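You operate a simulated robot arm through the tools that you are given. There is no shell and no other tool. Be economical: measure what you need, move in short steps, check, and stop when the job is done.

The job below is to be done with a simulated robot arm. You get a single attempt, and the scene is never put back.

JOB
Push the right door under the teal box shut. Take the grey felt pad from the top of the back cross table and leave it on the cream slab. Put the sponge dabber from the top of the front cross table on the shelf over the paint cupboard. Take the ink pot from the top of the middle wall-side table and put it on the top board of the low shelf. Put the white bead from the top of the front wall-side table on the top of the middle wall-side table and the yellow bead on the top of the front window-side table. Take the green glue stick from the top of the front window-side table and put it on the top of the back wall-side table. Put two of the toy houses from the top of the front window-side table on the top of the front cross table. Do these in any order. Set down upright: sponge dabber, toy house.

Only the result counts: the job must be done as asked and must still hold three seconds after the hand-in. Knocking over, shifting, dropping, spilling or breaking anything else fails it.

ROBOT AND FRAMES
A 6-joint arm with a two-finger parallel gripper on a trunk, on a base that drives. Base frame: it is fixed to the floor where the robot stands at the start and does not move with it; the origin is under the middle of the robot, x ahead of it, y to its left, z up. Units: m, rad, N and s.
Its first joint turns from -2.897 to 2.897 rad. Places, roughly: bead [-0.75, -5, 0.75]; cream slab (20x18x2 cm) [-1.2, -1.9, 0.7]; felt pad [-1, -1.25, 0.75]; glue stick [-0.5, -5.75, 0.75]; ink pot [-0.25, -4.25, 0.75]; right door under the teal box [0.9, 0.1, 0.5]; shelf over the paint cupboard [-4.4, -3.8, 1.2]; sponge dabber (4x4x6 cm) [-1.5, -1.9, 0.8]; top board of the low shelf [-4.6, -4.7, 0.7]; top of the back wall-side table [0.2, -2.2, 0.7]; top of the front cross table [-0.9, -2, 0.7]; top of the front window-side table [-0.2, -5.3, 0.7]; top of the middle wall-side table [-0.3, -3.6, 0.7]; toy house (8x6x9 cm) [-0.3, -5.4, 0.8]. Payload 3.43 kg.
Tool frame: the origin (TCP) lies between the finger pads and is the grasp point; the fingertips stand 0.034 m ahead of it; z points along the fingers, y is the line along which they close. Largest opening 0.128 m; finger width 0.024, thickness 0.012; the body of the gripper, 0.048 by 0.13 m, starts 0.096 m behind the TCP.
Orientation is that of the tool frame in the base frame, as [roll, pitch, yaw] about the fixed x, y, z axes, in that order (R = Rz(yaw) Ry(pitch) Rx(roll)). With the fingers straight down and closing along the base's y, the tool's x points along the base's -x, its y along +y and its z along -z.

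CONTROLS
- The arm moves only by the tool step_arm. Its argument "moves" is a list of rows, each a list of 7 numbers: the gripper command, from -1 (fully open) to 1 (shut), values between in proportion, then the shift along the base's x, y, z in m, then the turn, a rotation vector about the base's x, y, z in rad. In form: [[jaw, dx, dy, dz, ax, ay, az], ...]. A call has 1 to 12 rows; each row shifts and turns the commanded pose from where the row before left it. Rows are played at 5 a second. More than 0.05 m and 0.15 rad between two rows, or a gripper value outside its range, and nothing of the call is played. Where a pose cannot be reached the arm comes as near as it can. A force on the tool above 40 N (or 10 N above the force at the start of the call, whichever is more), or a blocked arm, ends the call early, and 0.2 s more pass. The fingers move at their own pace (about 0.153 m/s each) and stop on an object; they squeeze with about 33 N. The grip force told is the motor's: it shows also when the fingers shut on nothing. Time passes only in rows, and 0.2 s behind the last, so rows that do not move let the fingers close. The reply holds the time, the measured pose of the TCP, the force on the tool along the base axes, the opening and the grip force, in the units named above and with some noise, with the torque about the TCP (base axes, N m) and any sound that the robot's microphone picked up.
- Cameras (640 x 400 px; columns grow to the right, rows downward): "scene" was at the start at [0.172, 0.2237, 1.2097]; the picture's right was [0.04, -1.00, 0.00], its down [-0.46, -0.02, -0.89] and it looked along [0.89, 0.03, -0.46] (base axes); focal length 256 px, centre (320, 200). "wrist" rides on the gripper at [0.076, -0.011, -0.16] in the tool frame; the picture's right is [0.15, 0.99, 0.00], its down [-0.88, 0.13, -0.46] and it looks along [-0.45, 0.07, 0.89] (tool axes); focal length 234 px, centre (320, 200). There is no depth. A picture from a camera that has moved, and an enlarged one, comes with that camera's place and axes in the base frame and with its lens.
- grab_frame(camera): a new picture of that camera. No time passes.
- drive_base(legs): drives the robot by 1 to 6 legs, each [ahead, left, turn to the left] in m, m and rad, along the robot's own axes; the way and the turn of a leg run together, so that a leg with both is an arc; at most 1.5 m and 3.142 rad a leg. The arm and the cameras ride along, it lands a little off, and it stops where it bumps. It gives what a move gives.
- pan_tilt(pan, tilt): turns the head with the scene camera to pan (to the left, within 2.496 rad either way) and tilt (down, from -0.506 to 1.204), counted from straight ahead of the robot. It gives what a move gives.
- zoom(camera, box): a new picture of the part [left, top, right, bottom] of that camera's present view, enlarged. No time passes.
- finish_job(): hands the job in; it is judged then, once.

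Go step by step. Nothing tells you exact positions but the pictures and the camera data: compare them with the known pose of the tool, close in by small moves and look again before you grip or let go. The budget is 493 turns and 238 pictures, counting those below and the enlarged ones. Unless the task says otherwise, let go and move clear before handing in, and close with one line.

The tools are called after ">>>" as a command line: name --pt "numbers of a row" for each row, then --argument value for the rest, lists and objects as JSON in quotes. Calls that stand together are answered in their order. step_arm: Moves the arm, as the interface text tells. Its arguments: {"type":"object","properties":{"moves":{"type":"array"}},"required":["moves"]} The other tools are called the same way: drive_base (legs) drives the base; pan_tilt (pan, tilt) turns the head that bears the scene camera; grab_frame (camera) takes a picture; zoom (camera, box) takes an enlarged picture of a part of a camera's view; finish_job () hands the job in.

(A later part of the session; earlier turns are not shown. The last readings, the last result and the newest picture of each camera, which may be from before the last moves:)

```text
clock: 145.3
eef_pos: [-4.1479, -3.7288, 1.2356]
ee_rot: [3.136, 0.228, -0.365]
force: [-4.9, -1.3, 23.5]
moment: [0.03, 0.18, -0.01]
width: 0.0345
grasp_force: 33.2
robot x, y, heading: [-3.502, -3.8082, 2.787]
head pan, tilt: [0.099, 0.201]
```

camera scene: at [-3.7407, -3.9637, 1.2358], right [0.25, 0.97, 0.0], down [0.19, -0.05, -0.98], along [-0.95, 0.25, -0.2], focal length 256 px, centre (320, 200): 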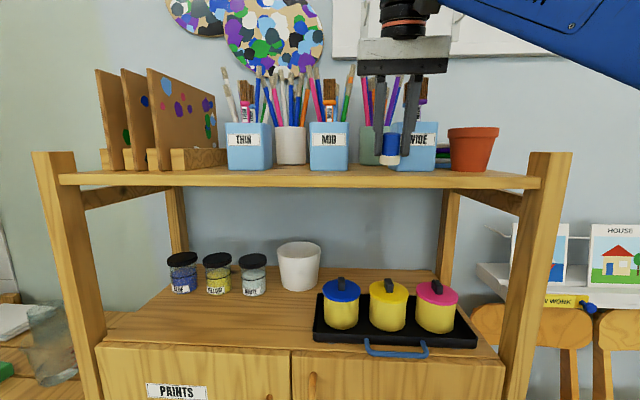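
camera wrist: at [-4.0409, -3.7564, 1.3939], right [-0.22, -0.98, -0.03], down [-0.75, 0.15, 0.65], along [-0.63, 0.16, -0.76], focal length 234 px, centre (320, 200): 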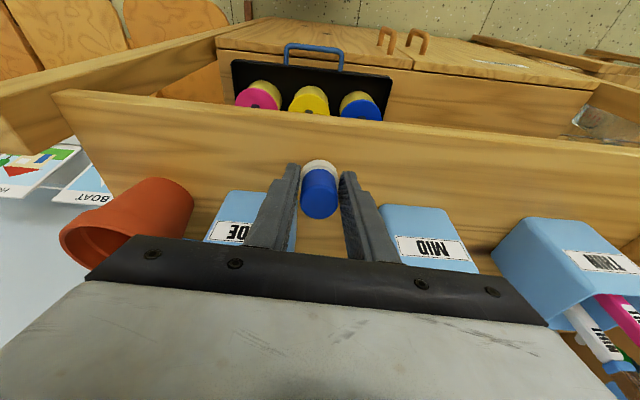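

Contact made. I'll release slowly and look.

>>> step_arm --pt "1 0 0 0.001 0 0 0" --pt "0.3 0 0 0 0 0 0" --pt "0.3 0 0 0 0 0 0"

>>> zoom --camera "scene" --box '[310, 50, 510, 200]'

>>> zoom --camera "wrist" --box '[200, 100, 460, 280]'

```text
clock: 146.1
eef_pos: [-4.1478, -3.7302, 1.2368]
ee_rot: [3.137, 0.226, -0.365]
force: [0.3, 0.3, 0.3]
moment: [-0.01, 0.04, -0.02]
width: 0.045
grasp_force: 0.0
robot x, y, heading: [-3.5032, -3.8045, 2.787]
head pan, tilt: [0.099, 0.201]
```

```text
2.67 times, centred on (410, 125) of scene
camera zoom: at [-3.7406, -3.9636, 1.2358], right [0.25, 0.97, 0.0], down [0.19, -0.05, -0.98], along [-0.95, 0.25, -0.2], focal length 683 px, centre (80, 400)
```

zoom: 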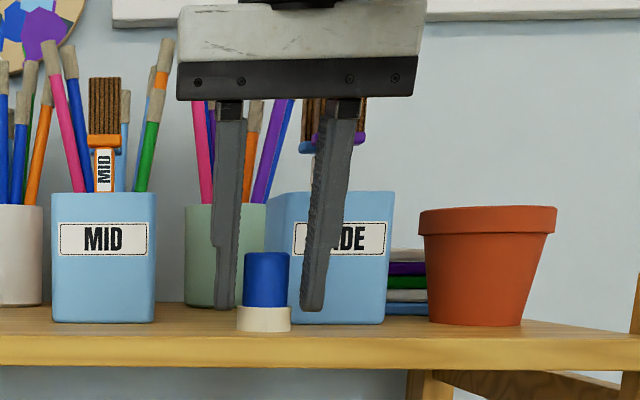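

```text
2.22 times, centred on (330, 190) of wrist
camera zoom: at [-4.0415, -3.7567, 1.3767], right [-0.22, -0.98, -0.03], down [-0.75, 0.15, 0.64], along [-0.62, 0.16, -0.77], focal length 520 px, centre (298, 222)
```

zoom: 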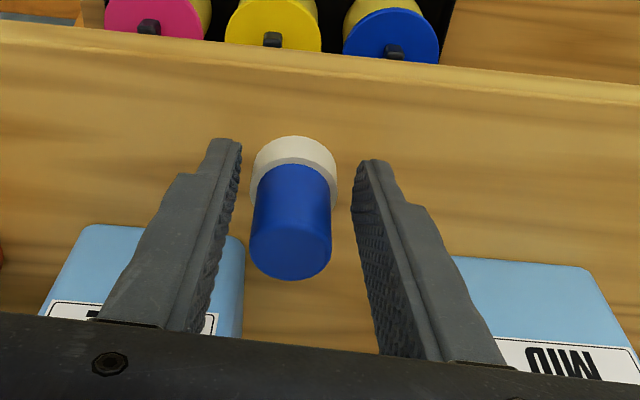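

The dabber stands upright on the shelf. I'll withdraw straight back toward myself, then lower the arm.

>>> step_arm --pt "0.3 0.02 -0.0075 0.005 0 0 0" --pt "0.3 0.03 -0.011 0.005 0 0 0" --pt "0.3 0.04 -0.015 0 0 0 0" --pt "0.3 0.04 -0.015 0 0 0 0" --pt "0 0.03 -0.011 -0.03 -0.028 -0.075 0" --pt "0 0 0 -0.04 -0.028 -0.075 0" --pt "0 0 0 -0.04 -0.023 -0.063 0" --pt "0 0 0 -0.03 0 0 0"

>>> grab_frame --camera "scene"

```text
clock: 147.9
eef_pos: [-3.9909, -3.785, 1.0897]
ee_rot: [3.137, -0.003, -0.365]
force: [-0.4, 0.3, 0.2]
moment: [0.02, -0.04, 0.0]
width: 0.0639
grasp_force: 0.0
out of reach, approached as far as the arm can: row 3, 4
robot x, y, heading: [-3.4968, -3.8097, 2.786]
head pan, tilt: [0.099, 0.201]
```

```text
167 pictures are left
camera scene: at [-3.7406, -3.9636, 1.2358], right [0.25, 0.97, 0.0], down [0.19, -0.05, -0.98], along [-0.95, 0.25, -0.2], focal length 256 px, centre (320, 200)
```

scene: 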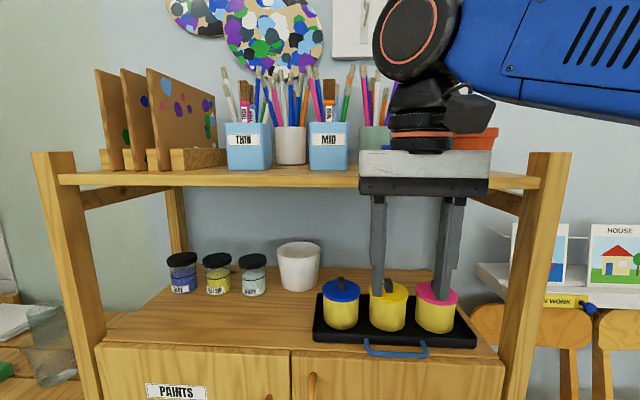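

Next I'll look at the low shelf to my left while I'm here.

>>> pan_tilt --pan 0.8 --tilt 0.5

>>> grab_frame --camera "scene"

>>> pan_tilt --pan 1.5 --tilt 0.4

>>> grab_frame --camera "scene"

```text
clock: 148.9
eef_pos: [-3.9913, -3.7851, 1.0904]
ee_rot: [3.14, -0.001, -0.365]
force: [-0.2, -0.4, 0.4]
moment: [0.02, -0.02, 0.01]
width: 0.0642
grasp_force: 0.1
robot x, y, heading: [-3.5004, -3.8119, 2.79]
head pan, tilt: [0.799, 0.499]
```

```text
166 pictures are left
camera scene: at [-3.7326, -4.0262, 1.2082], right [-0.43, 0.9, 0.0], down [0.43, 0.21, -0.88], along [-0.79, -0.38, -0.48], focal length 256 px, centre (320, 200)
```

scene: 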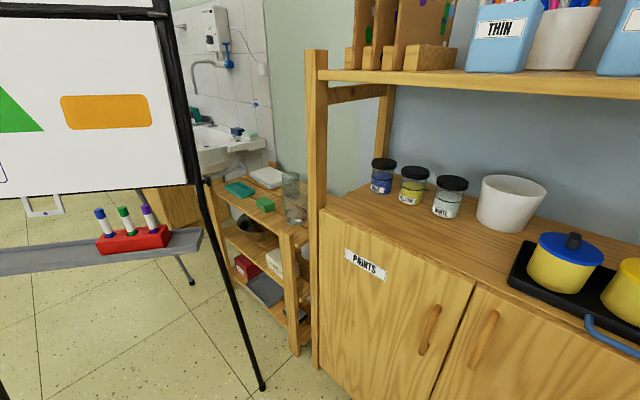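

```text
clock: 150.0
eef_pos: [-3.9906, -3.7858, 1.0905]
ee_rot: [3.137, 0.0, -0.366]
force: [-0.1, -0.5, 0.9]
moment: [0.0, 0.01, 0.01]
width: 0.0639
grasp_force: 0.2
robot x, y, heading: [-3.4992, -3.8057, 2.787]
head pan, tilt: [1.499, 0.4]
```

```text
165 pictures are left
camera scene: at [-3.6889, -4.0714, 1.2173], right [-0.91, 0.41, 0.0], down [0.16, 0.35, -0.92], along [-0.38, -0.84, -0.39], focal length 256 px, centre (320, 200)
```

scene: 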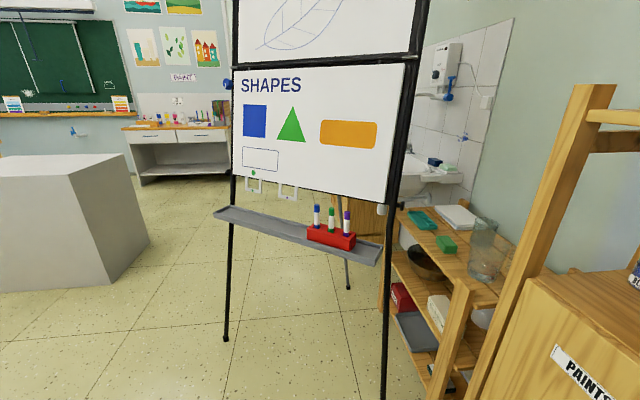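

The low shelf is to the left behind an easel leg, and I'll plan that reach later. Now I'll drive to the aisle beside the middle wall-side table for the ink pot.

>>> drive_base --legs '[[-1.0, 0, 0], [0, 0, 1.571], [0, 0, 1.571], [0, 0.7, 0]]'

>>> pan_tilt --pan 0.15 --tilt 0.35

>>> grab_frame --camera "scene"

>>> pan_tilt --pan -0.6 --tilt 0.35

>>> grab_frame --camera "scene"

```text
clock: 166.2
eef_pos: [-1.8106, -3.5497, 1.0904]
ee_rot: [3.139, 0.002, 2.734]
force: [-0.8, -1.0, -0.2]
moment: [-0.01, -0.02, -0.01]
width: 0.0639
grasp_force: 0.1
robot x, y, heading: [-2.3035, -3.5045, -0.401]
head pan, tilt: [1.499, 0.4]
```

```text
clock: 167.7
eef_pos: [-1.8106, -3.5498, 1.0902]
ee_rot: [3.138, 0.0, 2.733]
force: [-0.9, 0.1, 0.7]
moment: [-0.03, 0.0, -0.01]
width: 0.0642
grasp_force: 0.0
robot x, y, heading: [-2.2971, -3.5054, -0.399]
head pan, tilt: [0.15, 0.351]
```

```text
164 pictures are left
camera scene: at [-2.0506, -3.3558, 1.2218], right [-0.25, -0.97, 0.0], down [-0.33, 0.08, -0.94], along [0.91, -0.23, -0.34], focal length 256 px, centre (320, 200)
```

scene: 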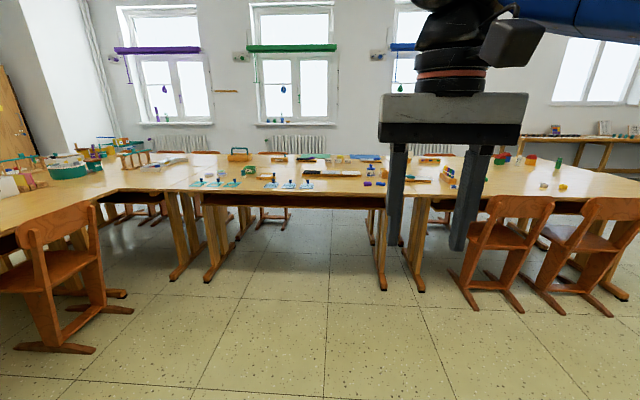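

```text
clock: 168.8
eef_pos: [-1.811, -3.5507, 1.0899]
ee_rot: [3.137, 0.0, 2.733]
force: [0.8, 0.1, 0.6]
moment: [0.02, 0.03, -0.02]
width: 0.0639
grasp_force: 0.1
robot x, y, heading: [-2.304, -3.5044, -0.399]
head pan, tilt: [-0.6, 0.351]
```

```text
163 pictures are left
camera scene: at [-2.0905, -3.4112, 1.2218], right [-0.84, -0.54, 0.0], down [-0.19, 0.29, -0.94], along [0.51, -0.79, -0.34], focal length 256 px, centre (320, 200)
```

scene: 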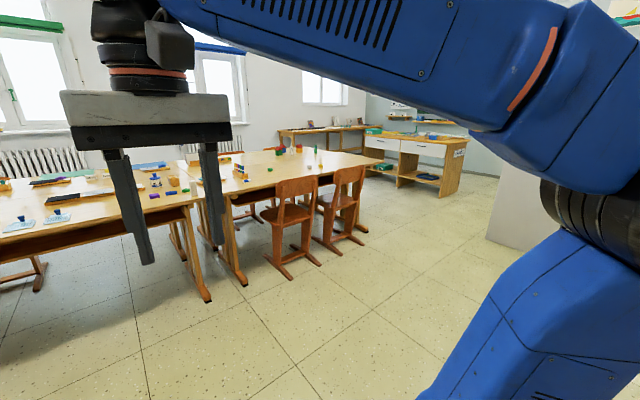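

The middle wall-side table has no chairs on this side. I'll zoom on it.

>>> pan_tilt --pan 0.0 --tilt 0.35

>>> zoom --camera "scene" --box '[140, 130, 340, 220]'

>>> zoom --camera "scene" --box '[300, 130, 500, 220]'

```text
clock: 169.8
eef_pos: [-1.81, -3.5498, 1.09]
ee_rot: [3.137, 0.0, 2.733]
force: [-1.6, 0.0, -0.1]
moment: [-0.01, 0.0, 0.02]
width: 0.0638
grasp_force: 0.0
robot x, y, heading: [-2.3034, -3.5049, -0.4]
head pan, tilt: [0.0, 0.351]
```

```text
3.20 times, centred on (240, 175) of scene
camera zoom: at [-2.0551, -3.3692, 1.2218], right [-0.39, -0.92, 0.0], down [-0.32, 0.13, -0.94], along [0.86, -0.37, -0.34], focal length 820 px, centre (576, 280)
```

zoom: 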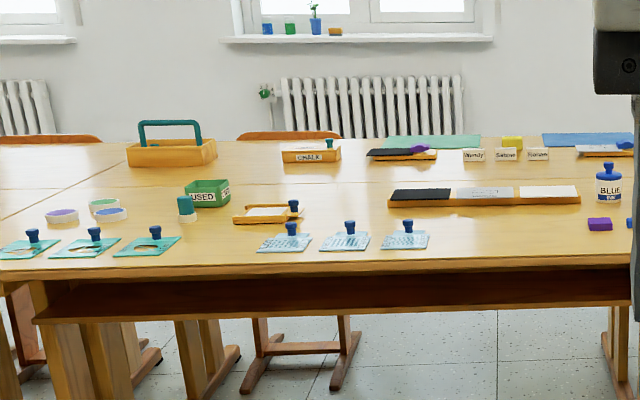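

```text
3.20 times, centred on (400, 175) of scene
camera zoom: at [-2.0551, -3.3692, 1.2218], right [-0.39, -0.92, 0.0], down [-0.32, 0.13, -0.94], along [0.86, -0.37, -0.34], focal length 820 px, centre (64, 280)
```

zoom: 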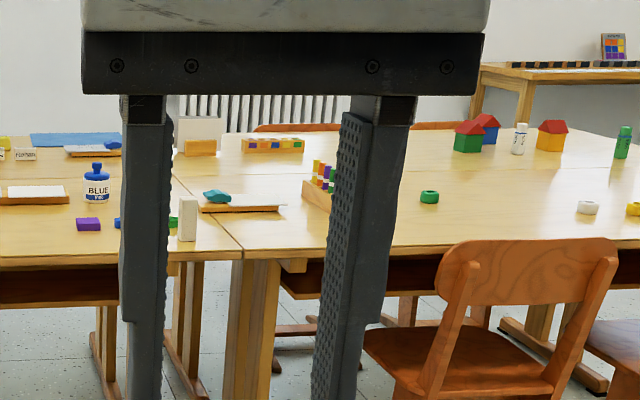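

The BLUE INK pot is at about (-0.40,-4.16). I'll drive up to the table edge.

>>> drive_base --legs '[[0, 0, 0.042], [1.05, 0, 0]]'

>>> pan_tilt --pan -0.1 --tilt 0.65

>>> grab_frame --camera "scene"

>>> grab_frame --camera "wrist"

```text
clock: 175.5
eef_pos: [-0.8267, -3.8756, 1.091]
ee_rot: [3.139, 0.002, 2.793]
force: [0.6, -0.4, 0.5]
moment: [0.02, 0.0, 0.0]
width: 0.0638
grasp_force: 0.0
robot x, y, heading: [-1.319, -3.8623, -0.335]
head pan, tilt: [0.0, 0.351]
```

```text
clock: 176.3
eef_pos: [-0.8279, -3.8749, 1.0906]
ee_rot: [3.138, 0.0, 2.793]
force: [-0.1, 0.5, 0.8]
moment: [0.0, -0.01, -0.01]
width: 0.0638
grasp_force: 0.1
robot x, y, heading: [-1.3225, -3.8621, -0.335]
head pan, tilt: [-0.099, 0.649]
```

```text
160 pictures are left
camera scene: at [-1.0914, -3.7164, 1.1948], right [-0.42, -0.91, 0.0], down [-0.55, 0.26, -0.8], along [0.72, -0.34, -0.6], focal length 256 px, centre (320, 200)
```

scene: 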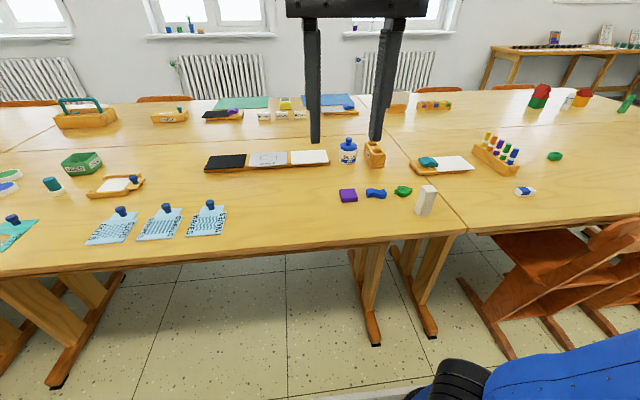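

```text
159 pictures are left
camera wrist: at [-0.9018, -3.8606, 1.2513], right [0.2, 0.98, 0.0], down [0.87, -0.18, 0.46], along [0.45, -0.09, -0.89], focal length 234 px, centre (320, 200)
```

wrist: 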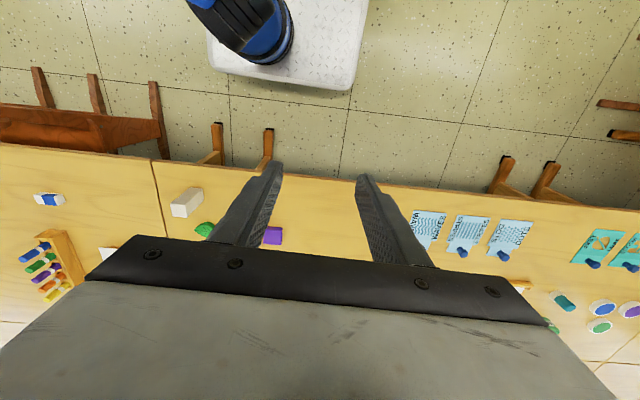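

>>> zoom --camera "scene" --box '[290, 115, 430, 215]'

```text
4.00 times, centred on (360, 165) of scene
camera zoom: at [-1.0914, -3.7164, 1.1948], right [-0.42, -0.91, 0.0], down [-0.55, 0.26, -0.8], along [0.72, -0.34, -0.6], focal length 1024 px, centre (160, 340)
```

zoom: 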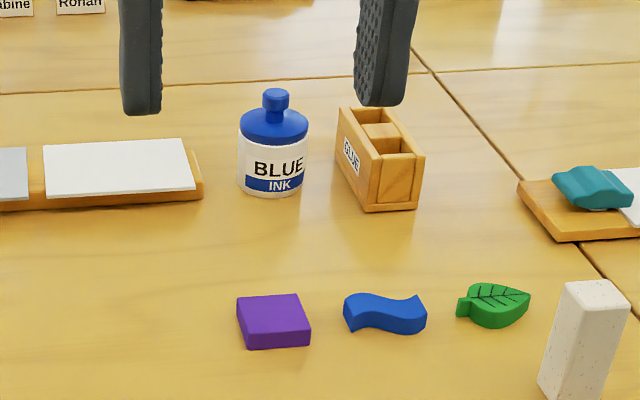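

There's about 3 cm clear on each side of the pot, so I'll turn the gripper 90° to close front-to-back instead, while moving over it.

>>> step_arm --pt "-0.6 0.038 -0.0249 -0.012 0 0 0.14" --pt "-0.6 0.038 -0.0249 -0.012 0 0 0.14" --pt "-0.6 0.038 -0.0249 -0.012 0 0 0.14" --pt "-0.6 0.038 -0.0249 -0.012 0 0 0.14" --pt "-0.6 0.038 -0.0249 -0.012 0 0 0.14" --pt "-0.6 0.038 -0.0249 -0.012 0 0 0.14" --pt "-0.6 0.038 -0.0249 -0.012 0 0 0.14" --pt "-0.6 0.038 -0.0249 -0.012 0 0 0.14" --pt "-0.6 0.038 -0.0249 -0.012 0 0 0.14" --pt "-0.6 0.038 -0.0249 -0.012 0 0 0.14" --pt "-0.6 0.038 -0.0249 -0.01 0 0 0.14" --pt "-0.6 0.038 -0.0249 -0.01 0 0 0.03"

>>> grab_frame --camera "wrist"

>>> grab_frame --camera "scene"

```text
clock: 178.9
eef_pos: [-0.3724, -4.1748, 0.9524]
ee_rot: [-3.142, 0.0, -1.919]
force: [-1.1, 0.2, 0.6]
moment: [-0.03, -0.08, -0.03]
width: 0.1024
grasp_force: 0.2
robot x, y, heading: [-1.3222, -3.8567, -0.338]
head pan, tilt: [-0.099, 0.649]
```

```text
157 pictures are left
camera wrist: at [-0.3864, -4.249, 1.113], right [-0.98, 0.2, 0.0], down [0.18, 0.87, 0.46], along [0.09, 0.45, -0.89], focal length 234 px, centre (320, 200)
```

wrist: 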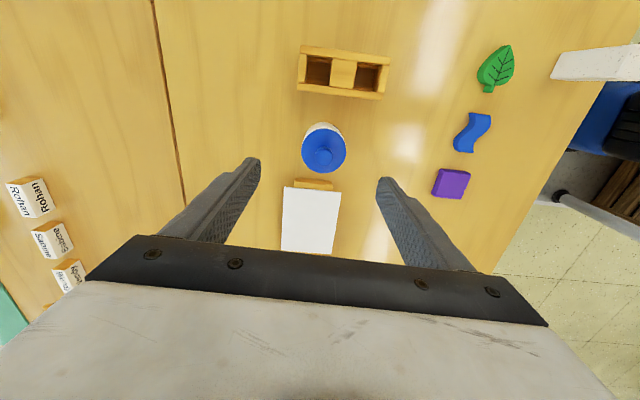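

```text
156 pictures are left
camera scene: at [-1.0919, -3.7161, 1.1948], right [-0.42, -0.91, 0.0], down [-0.55, 0.26, -0.8], along [0.72, -0.34, -0.6], focal length 256 px, centre (320, 200)
```

scene: 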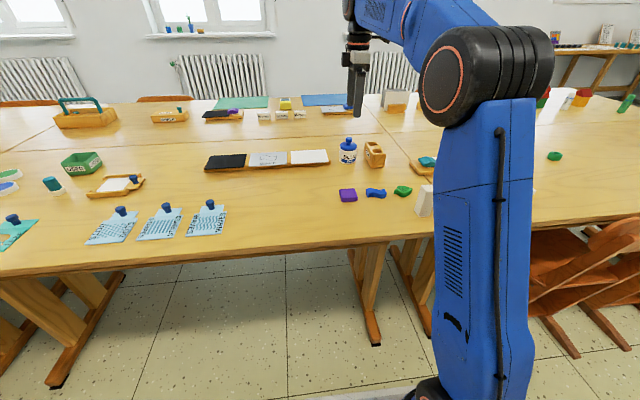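

The pot is centred within a few mm. I'll descend and grip.

>>> step_arm --pt "-0.6 -0.002 0.007 -0.04 0 0 0" --pt "-0.6 0 0 -0.04 0 0 0" --pt "-0.6 0 0 -0.04 0 0 0"

>>> grab_frame --camera "wrist"

```text
clock: 179.7
eef_pos: [-0.3732, -4.1656, 0.8286]
ee_rot: [3.139, 0.0, -1.917]
force: [-0.4, 0.5, -0.2]
moment: [0.02, -0.01, -0.01]
width: 0.1025
grasp_force: 0.0
robot x, y, heading: [-1.3211, -3.8633, -0.336]
head pan, tilt: [-0.099, 0.649]
```

```text
155 pictures are left
camera wrist: at [-0.3877, -4.2409, 0.9904], right [-0.98, 0.2, 0.0], down [0.18, 0.87, 0.46], along [0.09, 0.45, -0.89], focal length 234 px, centre (320, 200)
```

wrist: 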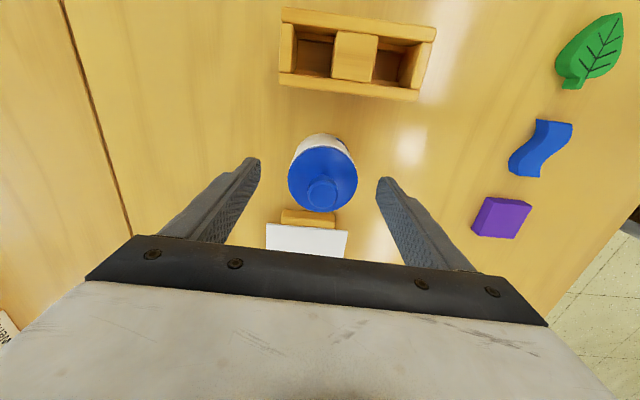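

>>> step_arm --pt "-0.6 0 0 -0.03 0 0 0" --pt "-0.6 0 0 -0.012 0 0 0" --pt "1 0 0 0 0 0 0" --pt "1 0 0 0 0 0 0" --pt "1 0 0 0 0 0 0" --pt "1 0 0 0.03 0 0 0"

>>> grab_frame --camera "wrist"

```text
clock: 181.1
eef_pos: [-0.373, -4.1686, 0.8171]
ee_rot: [3.138, 0.0, -1.918]
force: [1.4, -0.2, -3.3]
moment: [0.0, 0.02, 0.01]
width: 0.0603
grasp_force: 33.1
robot x, y, heading: [-1.3154, -3.8614, -0.34]
head pan, tilt: [-0.099, 0.649]
heard: snap
```

```text
154 pictures are left
camera wrist: at [-0.3877, -4.2428, 0.9789], right [-0.98, 0.2, 0.0], down [0.18, 0.87, 0.46], along [0.09, 0.45, -0.89], focal length 234 px, centre (320, 200)
```

wrist: 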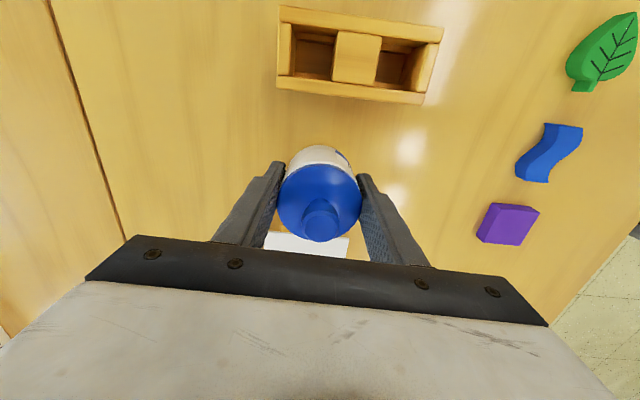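

I heard a snap. I'll look closely before going on.

>>> zoom --camera "wrist" --box '[230, 100, 410, 280]'

>>> zoom --camera "scene" --box '[280, 60, 460, 220]'

```text
2.22 times, centred on (320, 190) of wrist
camera zoom: at [-0.3877, -4.2428, 0.9789], right [-0.98, 0.2, 0.0], down [0.18, 0.87, 0.46], along [0.09, 0.45, -0.89], focal length 520 px, centre (320, 222)
```

zoom: 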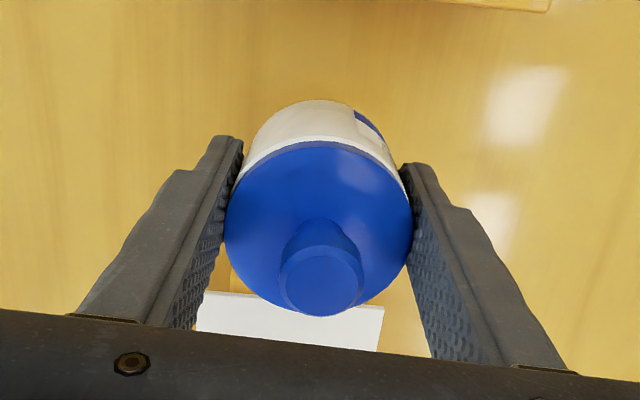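

```text
2.50 times, centred on (370, 140) of scene
camera zoom: at [-1.0912, -3.7165, 1.1947], right [-0.42, -0.91, 0.0], down [-0.55, 0.26, -0.8], along [0.72, -0.34, -0.6], focal length 640 px, centre (195, 350)
```

zoom: 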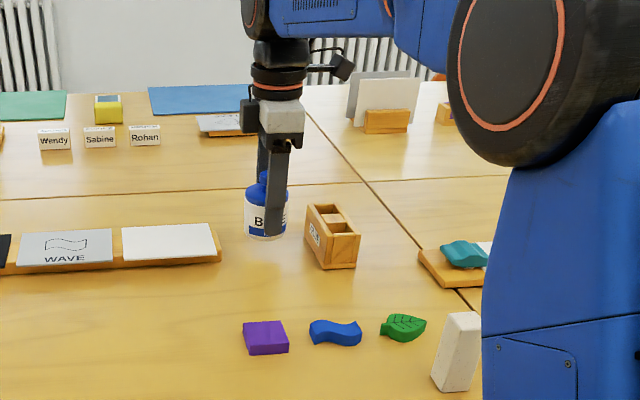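

The pot looks intact and everything near it is undisturbed. I'll lift it and bring the arm back to the carry pose.

>>> step_arm --pt "1 0 0 0.045 0 0 0" --pt "1 0 0 0.045 0 0 0" --pt "1 0 0 0.04 0 0 0" --pt "1 -0.04 0.022 0.01 0 0 -0.14" --pt "1 -0.04 0.022 0.01 0 0 -0.14" --pt "1 -0.04 0.022 0.01 0 0 -0.14" --pt "1 -0.04 0.022 0.01 0 0 -0.14" --pt "1 -0.04 0.022 0.01 0 0 -0.14" --pt "1 -0.04 0.022 0.01 0 0 -0.14" --pt "1 -0.04 0.022 0.01 0 0 -0.14" --pt "1 -0.04 0.022 0.01 0 0 -0.14" --pt "1 -0.04 0.022 0.01 0 0 -0.14"

>>> step_arm --pt "1 -0.04 0.022 0.01 0 0 -0.14" --pt "1 -0.04 0.022 0.01 0 0 -0.14"

>>> grab_frame --camera "wrist"

>>> grab_frame --camera "scene"

```text
clock: 183.7
eef_pos: [-0.7305, -3.9696, 1.0379]
ee_rot: [3.14, -0.002, 3.101]
force: [0.9, -0.7, -3.1]
moment: [-0.01, 0.11, 0.0]
width: 0.0604
grasp_force: 32.9
robot x, y, heading: [-1.3209, -3.8608, -0.336]
head pan, tilt: [-0.099, 0.649]
```

```text
clock: 184.3
eef_pos: [-0.8104, -3.9252, 1.0571]
ee_rot: [3.139, -0.002, 2.822]
force: [0.3, 0.7, -2.3]
moment: [0.0, 0.07, 0.0]
width: 0.0603
grasp_force: 32.7
robot x, y, heading: [-1.3197, -3.8628, -0.338]
head pan, tilt: [-0.099, 0.649]
```

```text
151 pictures are left
camera wrist: at [-0.8856, -3.9125, 1.2176], right [0.17, 0.99, 0.0], down [0.88, -0.15, 0.45], along [0.45, -0.08, -0.89], focal length 234 px, centre (320, 200)
```

wrist: 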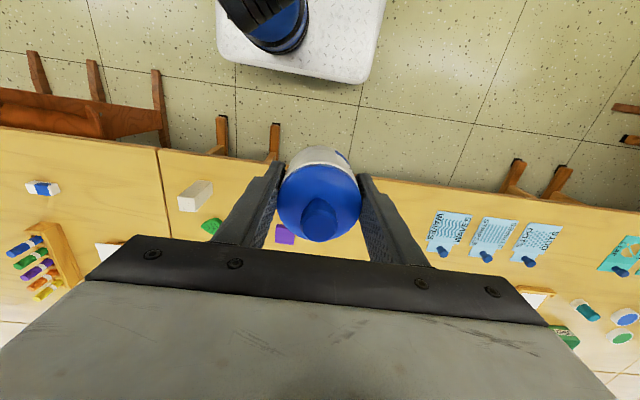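

```text
150 pictures are left
camera scene: at [-1.0911, -3.7163, 1.1947], right [-0.42, -0.91, 0.0], down [-0.55, 0.26, -0.8], along [0.72, -0.34, -0.6], focal length 256 px, centre (320, 200)
```

scene: 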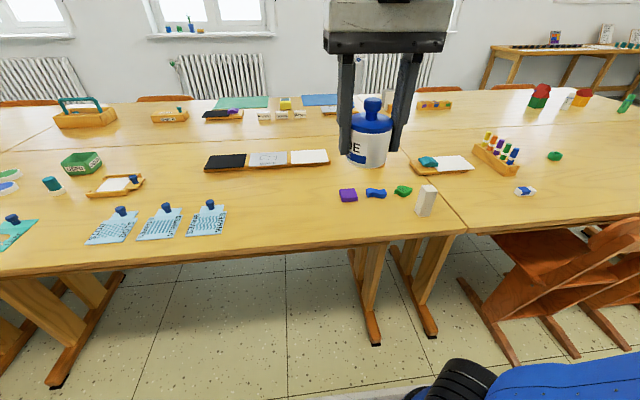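

Now I'll drive over toward the low shelf.

>>> drive_base --legs '[[0, 0, -0.02], [-1.0, 0, 0], [-0.9, 0, 0], [0, 0, -1.571], [0, -0.3, 0], [0.55, 0, 0]]'

>>> pan_tilt --pan -0.3 --tilt 0.5

>>> grab_frame --camera "scene"

```text
clock: 202.3
eef_pos: [-3.6344, -4.1379, 1.0573]
ee_rot: [3.138, 0.0, 1.205]
force: [0.6, -0.6, -4.1]
moment: [0.0, -0.02, 0.01]
width: 0.0604
grasp_force: 32.6
robot x, y, heading: [-3.5428, -3.6328, -1.954]
head pan, tilt: [-0.099, 0.649]
```

```text
clock: 203.0
eef_pos: [-3.6339, -4.1387, 1.0568]
ee_rot: [3.139, 0.0, 1.204]
force: [0.2, 0.0, -2.6]
moment: [0.02, 0.03, 0.01]
width: 0.0601
grasp_force: 33.2
robot x, y, heading: [-3.546, -3.6341, -1.953]
head pan, tilt: [-0.3, 0.499]
```

```text
149 pictures are left
camera scene: at [-3.4277, -3.8615, 1.2081], right [-0.77, 0.63, 0.0], down [0.3, 0.37, -0.88], along [-0.56, -0.68, -0.48], focal length 256 px, centre (320, 200)
```

scene: 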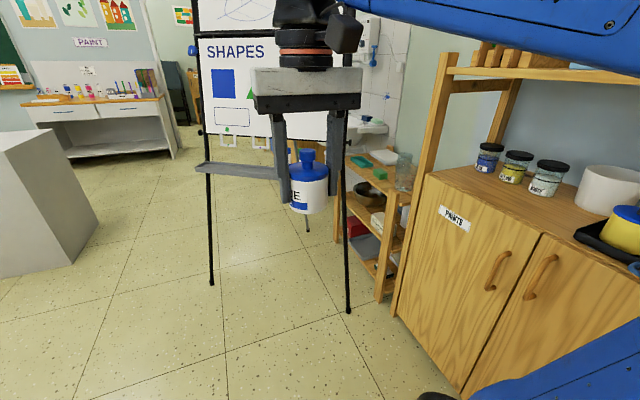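

>>> zoom --camera "scene" --box '[330, 130, 450, 210]'

```text
5.00 times, centred on (390, 170) of scene
camera zoom: at [-3.4277, -3.8615, 1.2081], right [-0.77, 0.63, 0.0], down [0.3, 0.37, -0.88], along [-0.56, -0.68, -0.48], focal length 1280 px, centre (-30, 350)
```

zoom: 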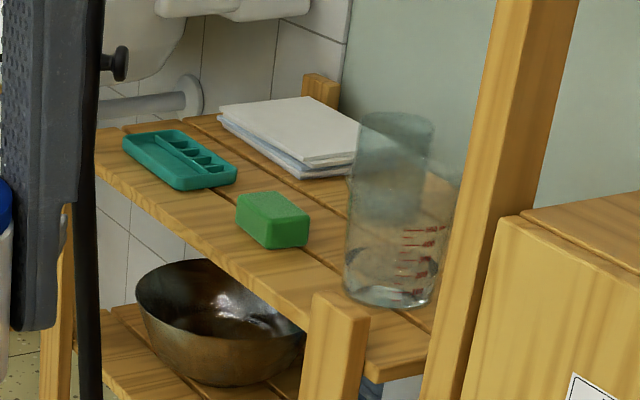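

The low shelf's top (z about 0.69) has a free patch behind the green block, near F 5.84, W -2.66. I'll pull the arm in a bit and drive closer, staying clear of the easel.

>>> step_arm --pt "1 0.012 0.033 0 0 0 0" --pt "1 0.012 0.033 0 0 0 0"

>>> drive_base --legs '[[0, 0, 0.024], [0.46, 0, 0]]'

>>> pan_tilt --pan -0.5 --tilt 0.6

>>> grab_frame --camera "scene"

>>> grab_frame --camera "wrist"

```text
clock: 203.6
eef_pos: [-3.61, -4.0759, 1.0572]
ee_rot: [3.141, -0.002, 1.204]
force: [-0.1, -0.1, -2.9]
moment: [0.01, 0.01, -0.02]
width: 0.0602
grasp_force: 32.7
robot x, y, heading: [-3.5433, -3.6313, -1.96]
head pan, tilt: [-0.3, 0.499]
```

```text
clock: 206.7
eef_pos: [-3.7621, -4.5098, 1.0573]
ee_rot: [3.137, 0.001, 1.232]
force: [-0.3, 0.7, -3.0]
moment: [0.01, 0.0, 0.03]
width: 0.0603
grasp_force: 33.4
robot x, y, heading: [-3.7095, -4.0724, -1.929]
head pan, tilt: [-0.3, 0.499]
```

```text
clock: 207.5
eef_pos: [-3.7616, -4.5099, 1.0565]
ee_rot: [3.138, 0.001, 1.233]
force: [-0.6, -0.2, -2.2]
moment: [0.0, -0.01, -0.02]
width: 0.0603
grasp_force: 33.4
robot x, y, heading: [-3.7105, -4.0671, -1.924]
head pan, tilt: [-0.499, 0.6]
```

```text
147 pictures are left
camera scene: at [-3.5967, -4.2782, 1.1991], right [-0.65, 0.76, 0.0], down [0.43, 0.37, -0.83], along [-0.62, -0.54, -0.56], focal length 256 px, centre (320, 200)
```

scene: 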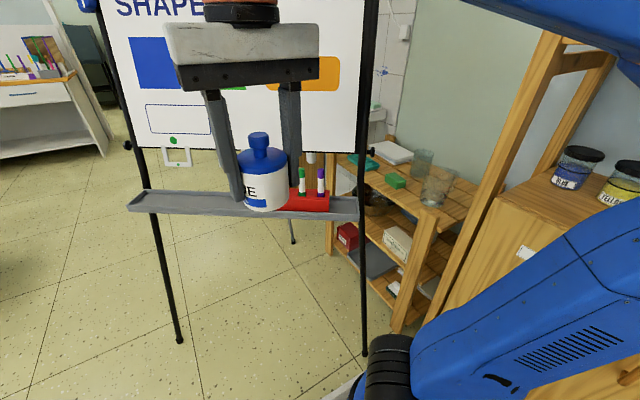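

```text
146 pictures are left
camera wrist: at [-3.7475, -4.4348, 1.2177], right [0.98, -0.19, 0.0], down [-0.17, -0.87, 0.46], along [-0.08, -0.45, -0.89], focal length 234 px, centre (320, 200)
```

wrist: 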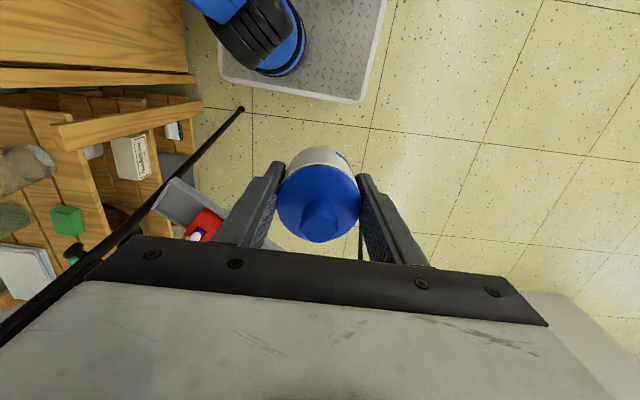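

There are two glass vessels on the low shelf. I'll zoom to find the free patch precisely.

>>> zoom --camera "scene" --box '[330, 125, 490, 240]'

>>> zoom --camera "wrist" --box '[0, 80, 220, 310]'

```text
3.48 times, centred on (410, 182) of scene
camera zoom: at [-3.5967, -4.2782, 1.1991], right [-0.65, 0.76, 0.0], down [0.43, 0.37, -0.83], along [-0.62, -0.54, -0.56], focal length 891 px, centre (7, 261)
```

zoom: 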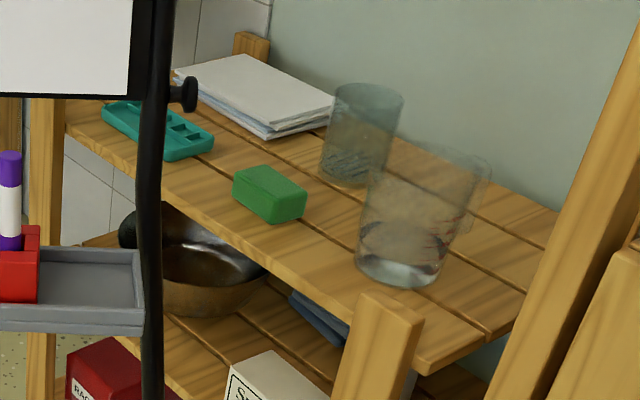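

```text
1.74 times, centred on (110, 195) of wrist
camera zoom: at [-3.7475, -4.4348, 1.2177], right [0.98, -0.19, 0.0], down [-0.17, -0.87, 0.46], along [-0.08, -0.45, -0.89], focal length 407 px, centre (685, 209)
```

zoom: 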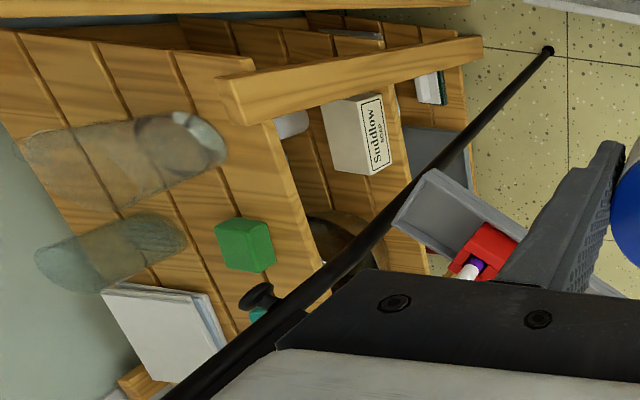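

Two views agree, and the free patch is at about F 5.815, W -2.60, between the block and the two glasses. I'll swing to a waypoint between the easel and the cupboard post first.

>>> step_arm --pt "1 -0.0474 0.0018 0 0 0 0" --pt "1 -0.0474 0.0018 0 0 0 0" --pt "1 -0.0474 0.0018 0 0 0 0" --pt "1 -0.0474 0.0018 0 0 0 0" --pt "1 -0.0474 0.0018 0 0 0 0" --pt "1 -0.0474 0.0018 0 0 0 0" --pt "1 -0.0474 0.0018 0 0 0 0" --pt "1 -0.0474 0.0018 0 0 0 0" --pt "1 -0.0474 0.0018 0 0 0 0"

>>> grab_frame --camera "wrist"

>>> grab_frame --camera "scene"

```text
clock: 209.5
eef_pos: [-4.1893, -4.4936, 1.0589]
ee_rot: [-3.141, -0.001, 1.232]
force: [0.2, 1.0, -2.7]
moment: [0.02, 0.07, 0.01]
width: 0.0602
grasp_force: 33.1
robot x, y, heading: [-3.7071, -4.0686, -1.93]
head pan, tilt: [-0.499, 0.6]
```

```text
143 pictures are left
camera wrist: at [-4.1734, -4.4186, 1.2189], right [0.98, -0.19, 0.0], down [-0.17, -0.87, 0.46], along [-0.09, -0.45, -0.89], focal length 234 px, centre (320, 200)
```

wrist: 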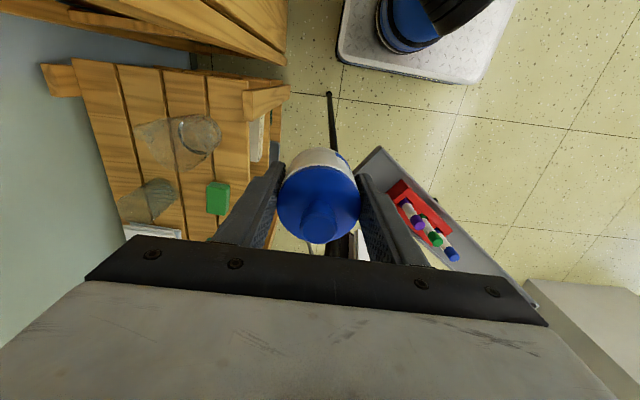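

```text
142 pictures are left
camera scene: at [-3.5963, -4.2778, 1.1991], right [-0.65, 0.76, 0.0], down [0.43, 0.37, -0.83], along [-0.62, -0.54, -0.56], focal length 256 px, centre (320, 200)
```

scene: 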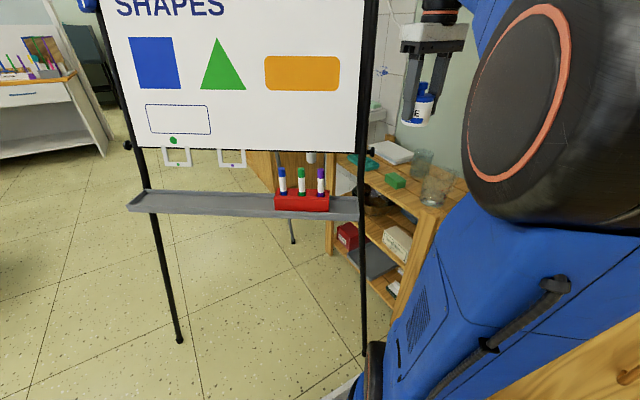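

Combining the views, the shelf top is closer to z 0.66 and the free spot is at about (-4.53,-4.545). I'll move over it at height and look again.

>>> step_arm --pt "1 -0.0429 -0.0064 -0.01 0 0 0" --pt "1 -0.0429 -0.0064 -0.01 0 0 0" --pt "1 -0.0429 -0.0064 -0.01 0 0 0" --pt "1 -0.0429 -0.0064 -0.01 0 0 0" --pt "1 -0.0429 -0.0064 -0.01 0 0 0" --pt "1 -0.0429 -0.0064 -0.01 0 0 0" --pt "1 -0.0429 -0.0064 -0.01 0 0 0" --pt "1 -0.0429 -0.0064 -0.01 0 0 0"

>>> grab_frame --camera "wrist"

>>> grab_frame --camera "scene"

```text
clock: 211.3
eef_pos: [-4.5318, -4.5449, 0.9764]
ee_rot: [3.139, 0.0, 1.232]
force: [1.6, -0.1, -2.4]
moment: [0.02, 0.09, -0.02]
width: 0.0602
grasp_force: 32.4
robot x, y, heading: [-3.7075, -4.0639, -1.93]
head pan, tilt: [-0.499, 0.6]
```

```text
141 pictures are left
camera wrist: at [-4.5172, -4.4692, 1.1369], right [0.98, -0.19, 0.0], down [-0.17, -0.87, 0.46], along [-0.09, -0.45, -0.89], focal length 234 px, centre (320, 200)
```

wrist: 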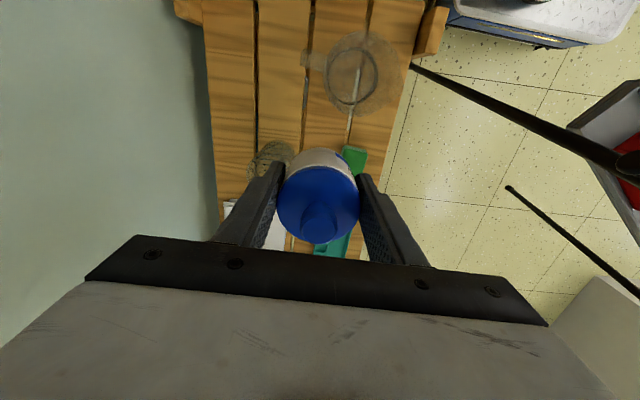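

```text
140 pictures are left
camera scene: at [-3.5963, -4.2779, 1.1991], right [-0.65, 0.76, 0.0], down [0.43, 0.37, -0.83], along [-0.62, -0.54, -0.56], focal length 256 px, centre (320, 200)
```

scene: 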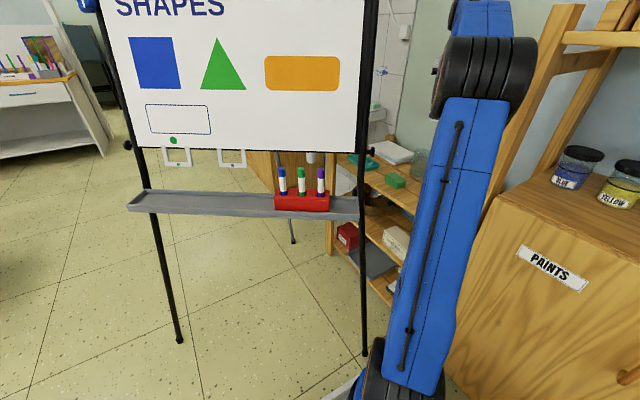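

The spot is clear on all sides. I'll nudge away from the beaker and descend part way.

>>> step_arm --pt "1 -0.003 -0.004 -0.04 0 0 0" --pt "1 0 0 -0.04 0 0 0" --pt "1 0 0 -0.04 0 0 0" --pt "1 0 0 -0.03 0 0 0" --pt "1 0 0 -0.03 0 0 0"

>>> grab_frame --camera "wrist"

>>> zoom --camera "scene" --box '[330, 100, 490, 220]'

```text
clock: 212.5
eef_pos: [-4.5349, -4.5519, 0.7967]
ee_rot: [3.138, 0.0, 1.232]
force: [-0.3, 0.2, -3.2]
moment: [0.01, 0.0, 0.0]
width: 0.0602
grasp_force: 32.5
robot x, y, heading: [-3.7055, -4.0669, -1.929]
head pan, tilt: [-0.499, 0.6]
```

```text
139 pictures are left
camera wrist: at [-4.5199, -4.4753, 0.9575], right [0.98, -0.19, 0.0], down [-0.17, -0.87, 0.46], along [-0.08, -0.45, -0.89], focal length 234 px, centre (320, 200)
```

wrist: 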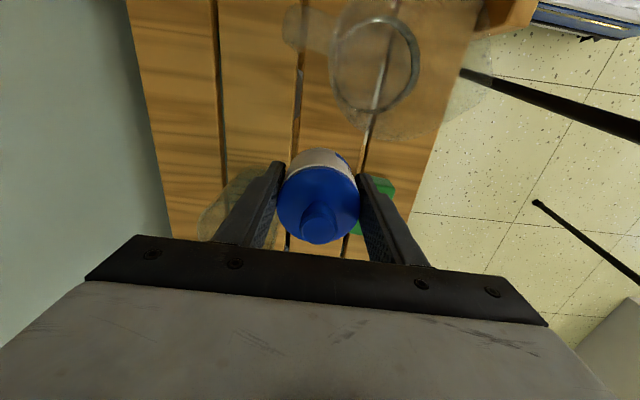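

```text
3.33 times, centred on (410, 160) of scene
camera zoom: at [-3.5968, -4.2781, 1.1991], right [-0.65, 0.76, 0.0], down [0.43, 0.37, -0.82], along [-0.62, -0.54, -0.57], focal length 854 px, centre (20, 333)
```

zoom: 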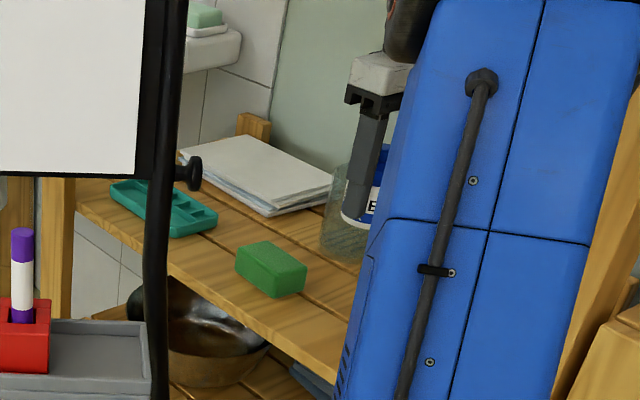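

>>> zoom --camera "wrist" --box '[170, 130, 420, 290]'

```text
2.50 times, centred on (295, 210) of wrist
camera zoom: at [-4.5199, -4.4753, 0.9575], right [0.98, -0.19, 0.0], down [-0.17, -0.87, 0.46], along [-0.08, -0.45, -0.89], focal length 585 px, centre (382, 175)
```

zoom: 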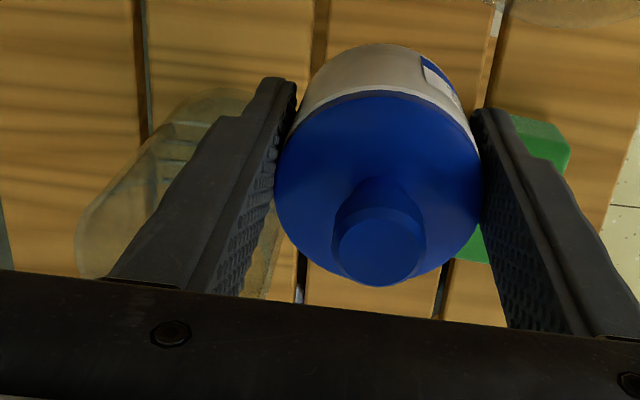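

Clearances are fine. I'll continue down slowly.

>>> step_arm --pt "1 0.002 0 -0.03 0 0 0" --pt "1 0 0 -0.03 0 0 0" --pt "1 0 0 -0.015 0 0 0"

>>> step_arm --pt "1 0 0 -0.004 0 0 0" --pt "1 0 0 -0.004 0 0 0"

>>> zoom --camera "scene" --box '[330, 100, 490, 220]'

```text
clock: 213.3
eef_pos: [-4.5324, -4.5495, 0.723]
ee_rot: [3.139, 0.001, 1.233]
force: [-0.1, 0.4, -3.5]
moment: [-0.01, 0.01, 0.01]
width: 0.0605
grasp_force: 32.7
robot x, y, heading: [-3.7076, -4.0654, -1.932]
head pan, tilt: [-0.499, 0.6]
```

```text
clock: 213.9
eef_pos: [-4.532, -4.5489, 0.7132]
ee_rot: [3.136, 0.0, 1.233]
force: [0.0, -0.6, -3.9]
moment: [0.03, 0.01, -0.01]
width: 0.0604
grasp_force: 33.1
robot x, y, heading: [-3.7118, -4.0701, -1.933]
head pan, tilt: [-0.499, 0.6]
```

```text
3.33 times, centred on (410, 160) of scene
camera zoom: at [-3.5969, -4.2782, 1.1991], right [-0.65, 0.76, 0.0], down [0.43, 0.37, -0.82], along [-0.62, -0.54, -0.57], focal length 854 px, centre (20, 333)
```

zoom: 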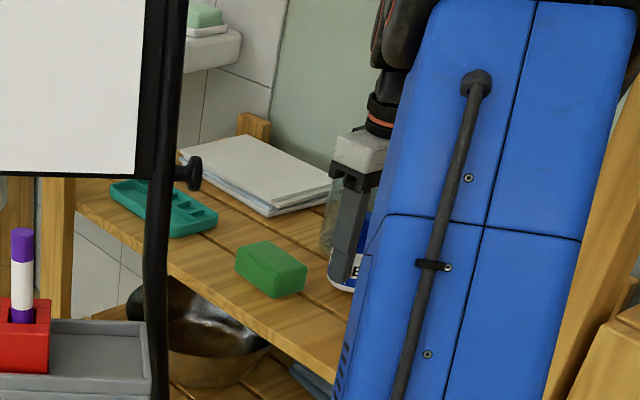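

Nearly down. I'll creep until contact.

>>> step_arm --pt "1 0 0 -0.003 0 0 0" --pt "1 0 0 -0.003 0 0 0"

>>> step_arm --pt "1 0 0 -0.002 0 0 0" --pt "1 0 0 -0.002 0 0 0"

```text
clock: 214.5
eef_pos: [-4.5334, -4.549, 0.7081]
ee_rot: [3.137, -0.002, 1.231]
force: [-1.2, 0.0, -4.2]
moment: [0.04, 0.0, 0.0]
width: 0.0604
grasp_force: 33.2
robot x, y, heading: [-3.7073, -4.0683, -1.933]
head pan, tilt: [-0.499, 0.6]
```

```text
clock: 215.1
eef_pos: [-4.5332, -4.5487, 0.7045]
ee_rot: [3.138, -0.001, 1.232]
force: [0.0, 0.2, -3.3]
moment: [-0.01, -0.01, 0.0]
width: 0.0602
grasp_force: 33.2
robot x, y, heading: [-3.7101, -4.0651, -1.934]
head pan, tilt: [-0.499, 0.6]
```

>>> step_arm --pt "1 0 0 -0.002 0 0 0" --pt "1 0 0 -0.002 0 0 0" --pt "1 0 0 -0.002 0 0 0"

>>> zoom --camera "wrist" --box '[170, 130, 420, 290]'

```text
clock: 215.9
eef_pos: [-4.5326, -4.5483, 0.6997]
ee_rot: [3.141, 0.003, 1.231]
force: [-1.7, -0.3, 25.6]
moment: [-0.22, 0.04, 0.16]
width: 0.0604
grasp_force: 32.5
robot x, y, heading: [-3.7046, -4.0671, -1.925]
head pan, tilt: [-0.499, 0.6]
heard: snap
```

```text
2.50 times, centred on (295, 210) of wrist
camera zoom: at [-4.5184, -4.4735, 0.8604], right [0.98, -0.19, 0.0], down [-0.17, -0.87, 0.46], along [-0.09, -0.45, -0.89], focal length 585 px, centre (382, 175)
```

zoom: 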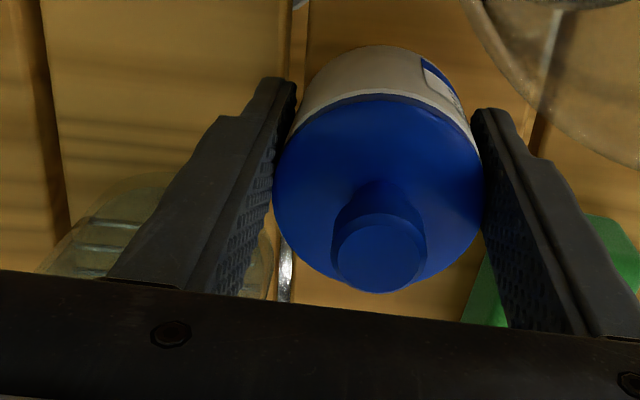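

Contact. I'll open just enough and rise straight up.

>>> step_arm --pt "1 0 0 0.001 0 0 0" --pt "-0.15 0 0 0 0 0 0" --pt "-0.15 0 0 0 0 0 0"

>>> zoom --camera "wrist" --box '[170, 130, 420, 290]'

```text
clock: 216.7
eef_pos: [-4.5329, -4.5495, 0.6978]
ee_rot: [3.136, -0.003, 1.233]
force: [0.8, 0.2, 0.6]
moment: [0.01, 0.01, 0.02]
width: 0.0739
grasp_force: 0.0
robot x, y, heading: [-3.709, -4.0696, -1.932]
head pan, tilt: [-0.499, 0.6]
```

```text
2.50 times, centred on (295, 210) of wrist
camera zoom: at [-4.5184, -4.4738, 0.8592], right [0.98, -0.19, 0.0], down [-0.17, -0.87, 0.46], along [-0.08, -0.45, -0.89], focal length 585 px, centre (382, 175)
```

zoom: 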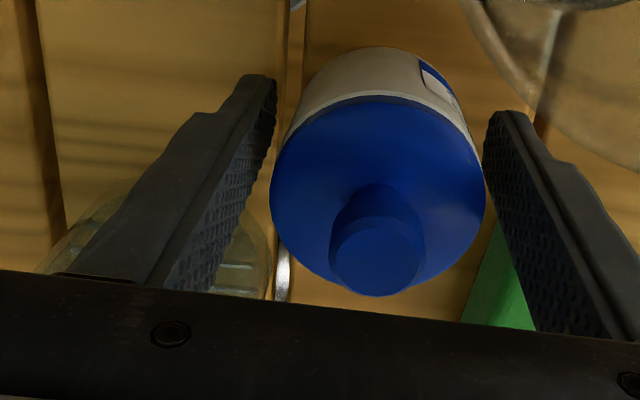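

Released and standing. I'll rise straight up, then check.

>>> step_arm --pt "-0.15 0 0 0.03 0 0 0" --pt "-0.15 0 0 0.04 0 0 0" --pt "-0.15 0 0 0.05 0 0 0" --pt "-0.15 0 0 0.05 0 0 0" --pt "-0.15 0 0 0.05 0 0 0" --pt "-0.15 0 0 0.05 0 0 0"

>>> grab_frame --camera "wrist"

```text
clock: 218.1
eef_pos: [-4.5314, -4.5516, 0.9684]
ee_rot: [3.138, -0.003, 1.232]
force: [0.9, 0.8, -0.6]
moment: [0.02, 0.01, 0.0]
width: 0.0734
grasp_force: 0.1
robot x, y, heading: [-3.7072, -4.0676, -1.93]
head pan, tilt: [-0.499, 0.6]
```

```text
133 pictures are left
camera wrist: at [-4.5181, -4.4758, 1.13], right [0.98, -0.19, 0.0], down [-0.17, -0.87, 0.45], along [-0.08, -0.45, -0.89], focal length 234 px, centre (320, 200)
```

wrist: 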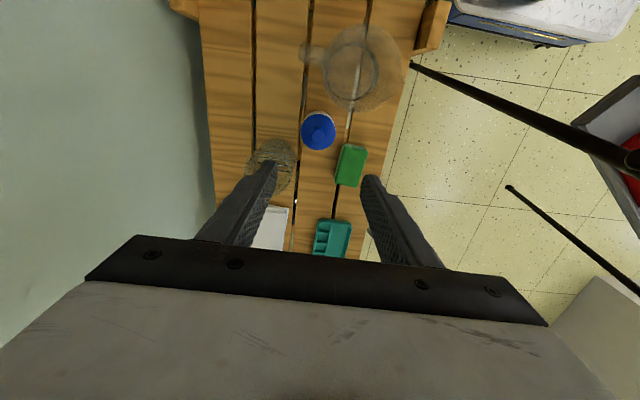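

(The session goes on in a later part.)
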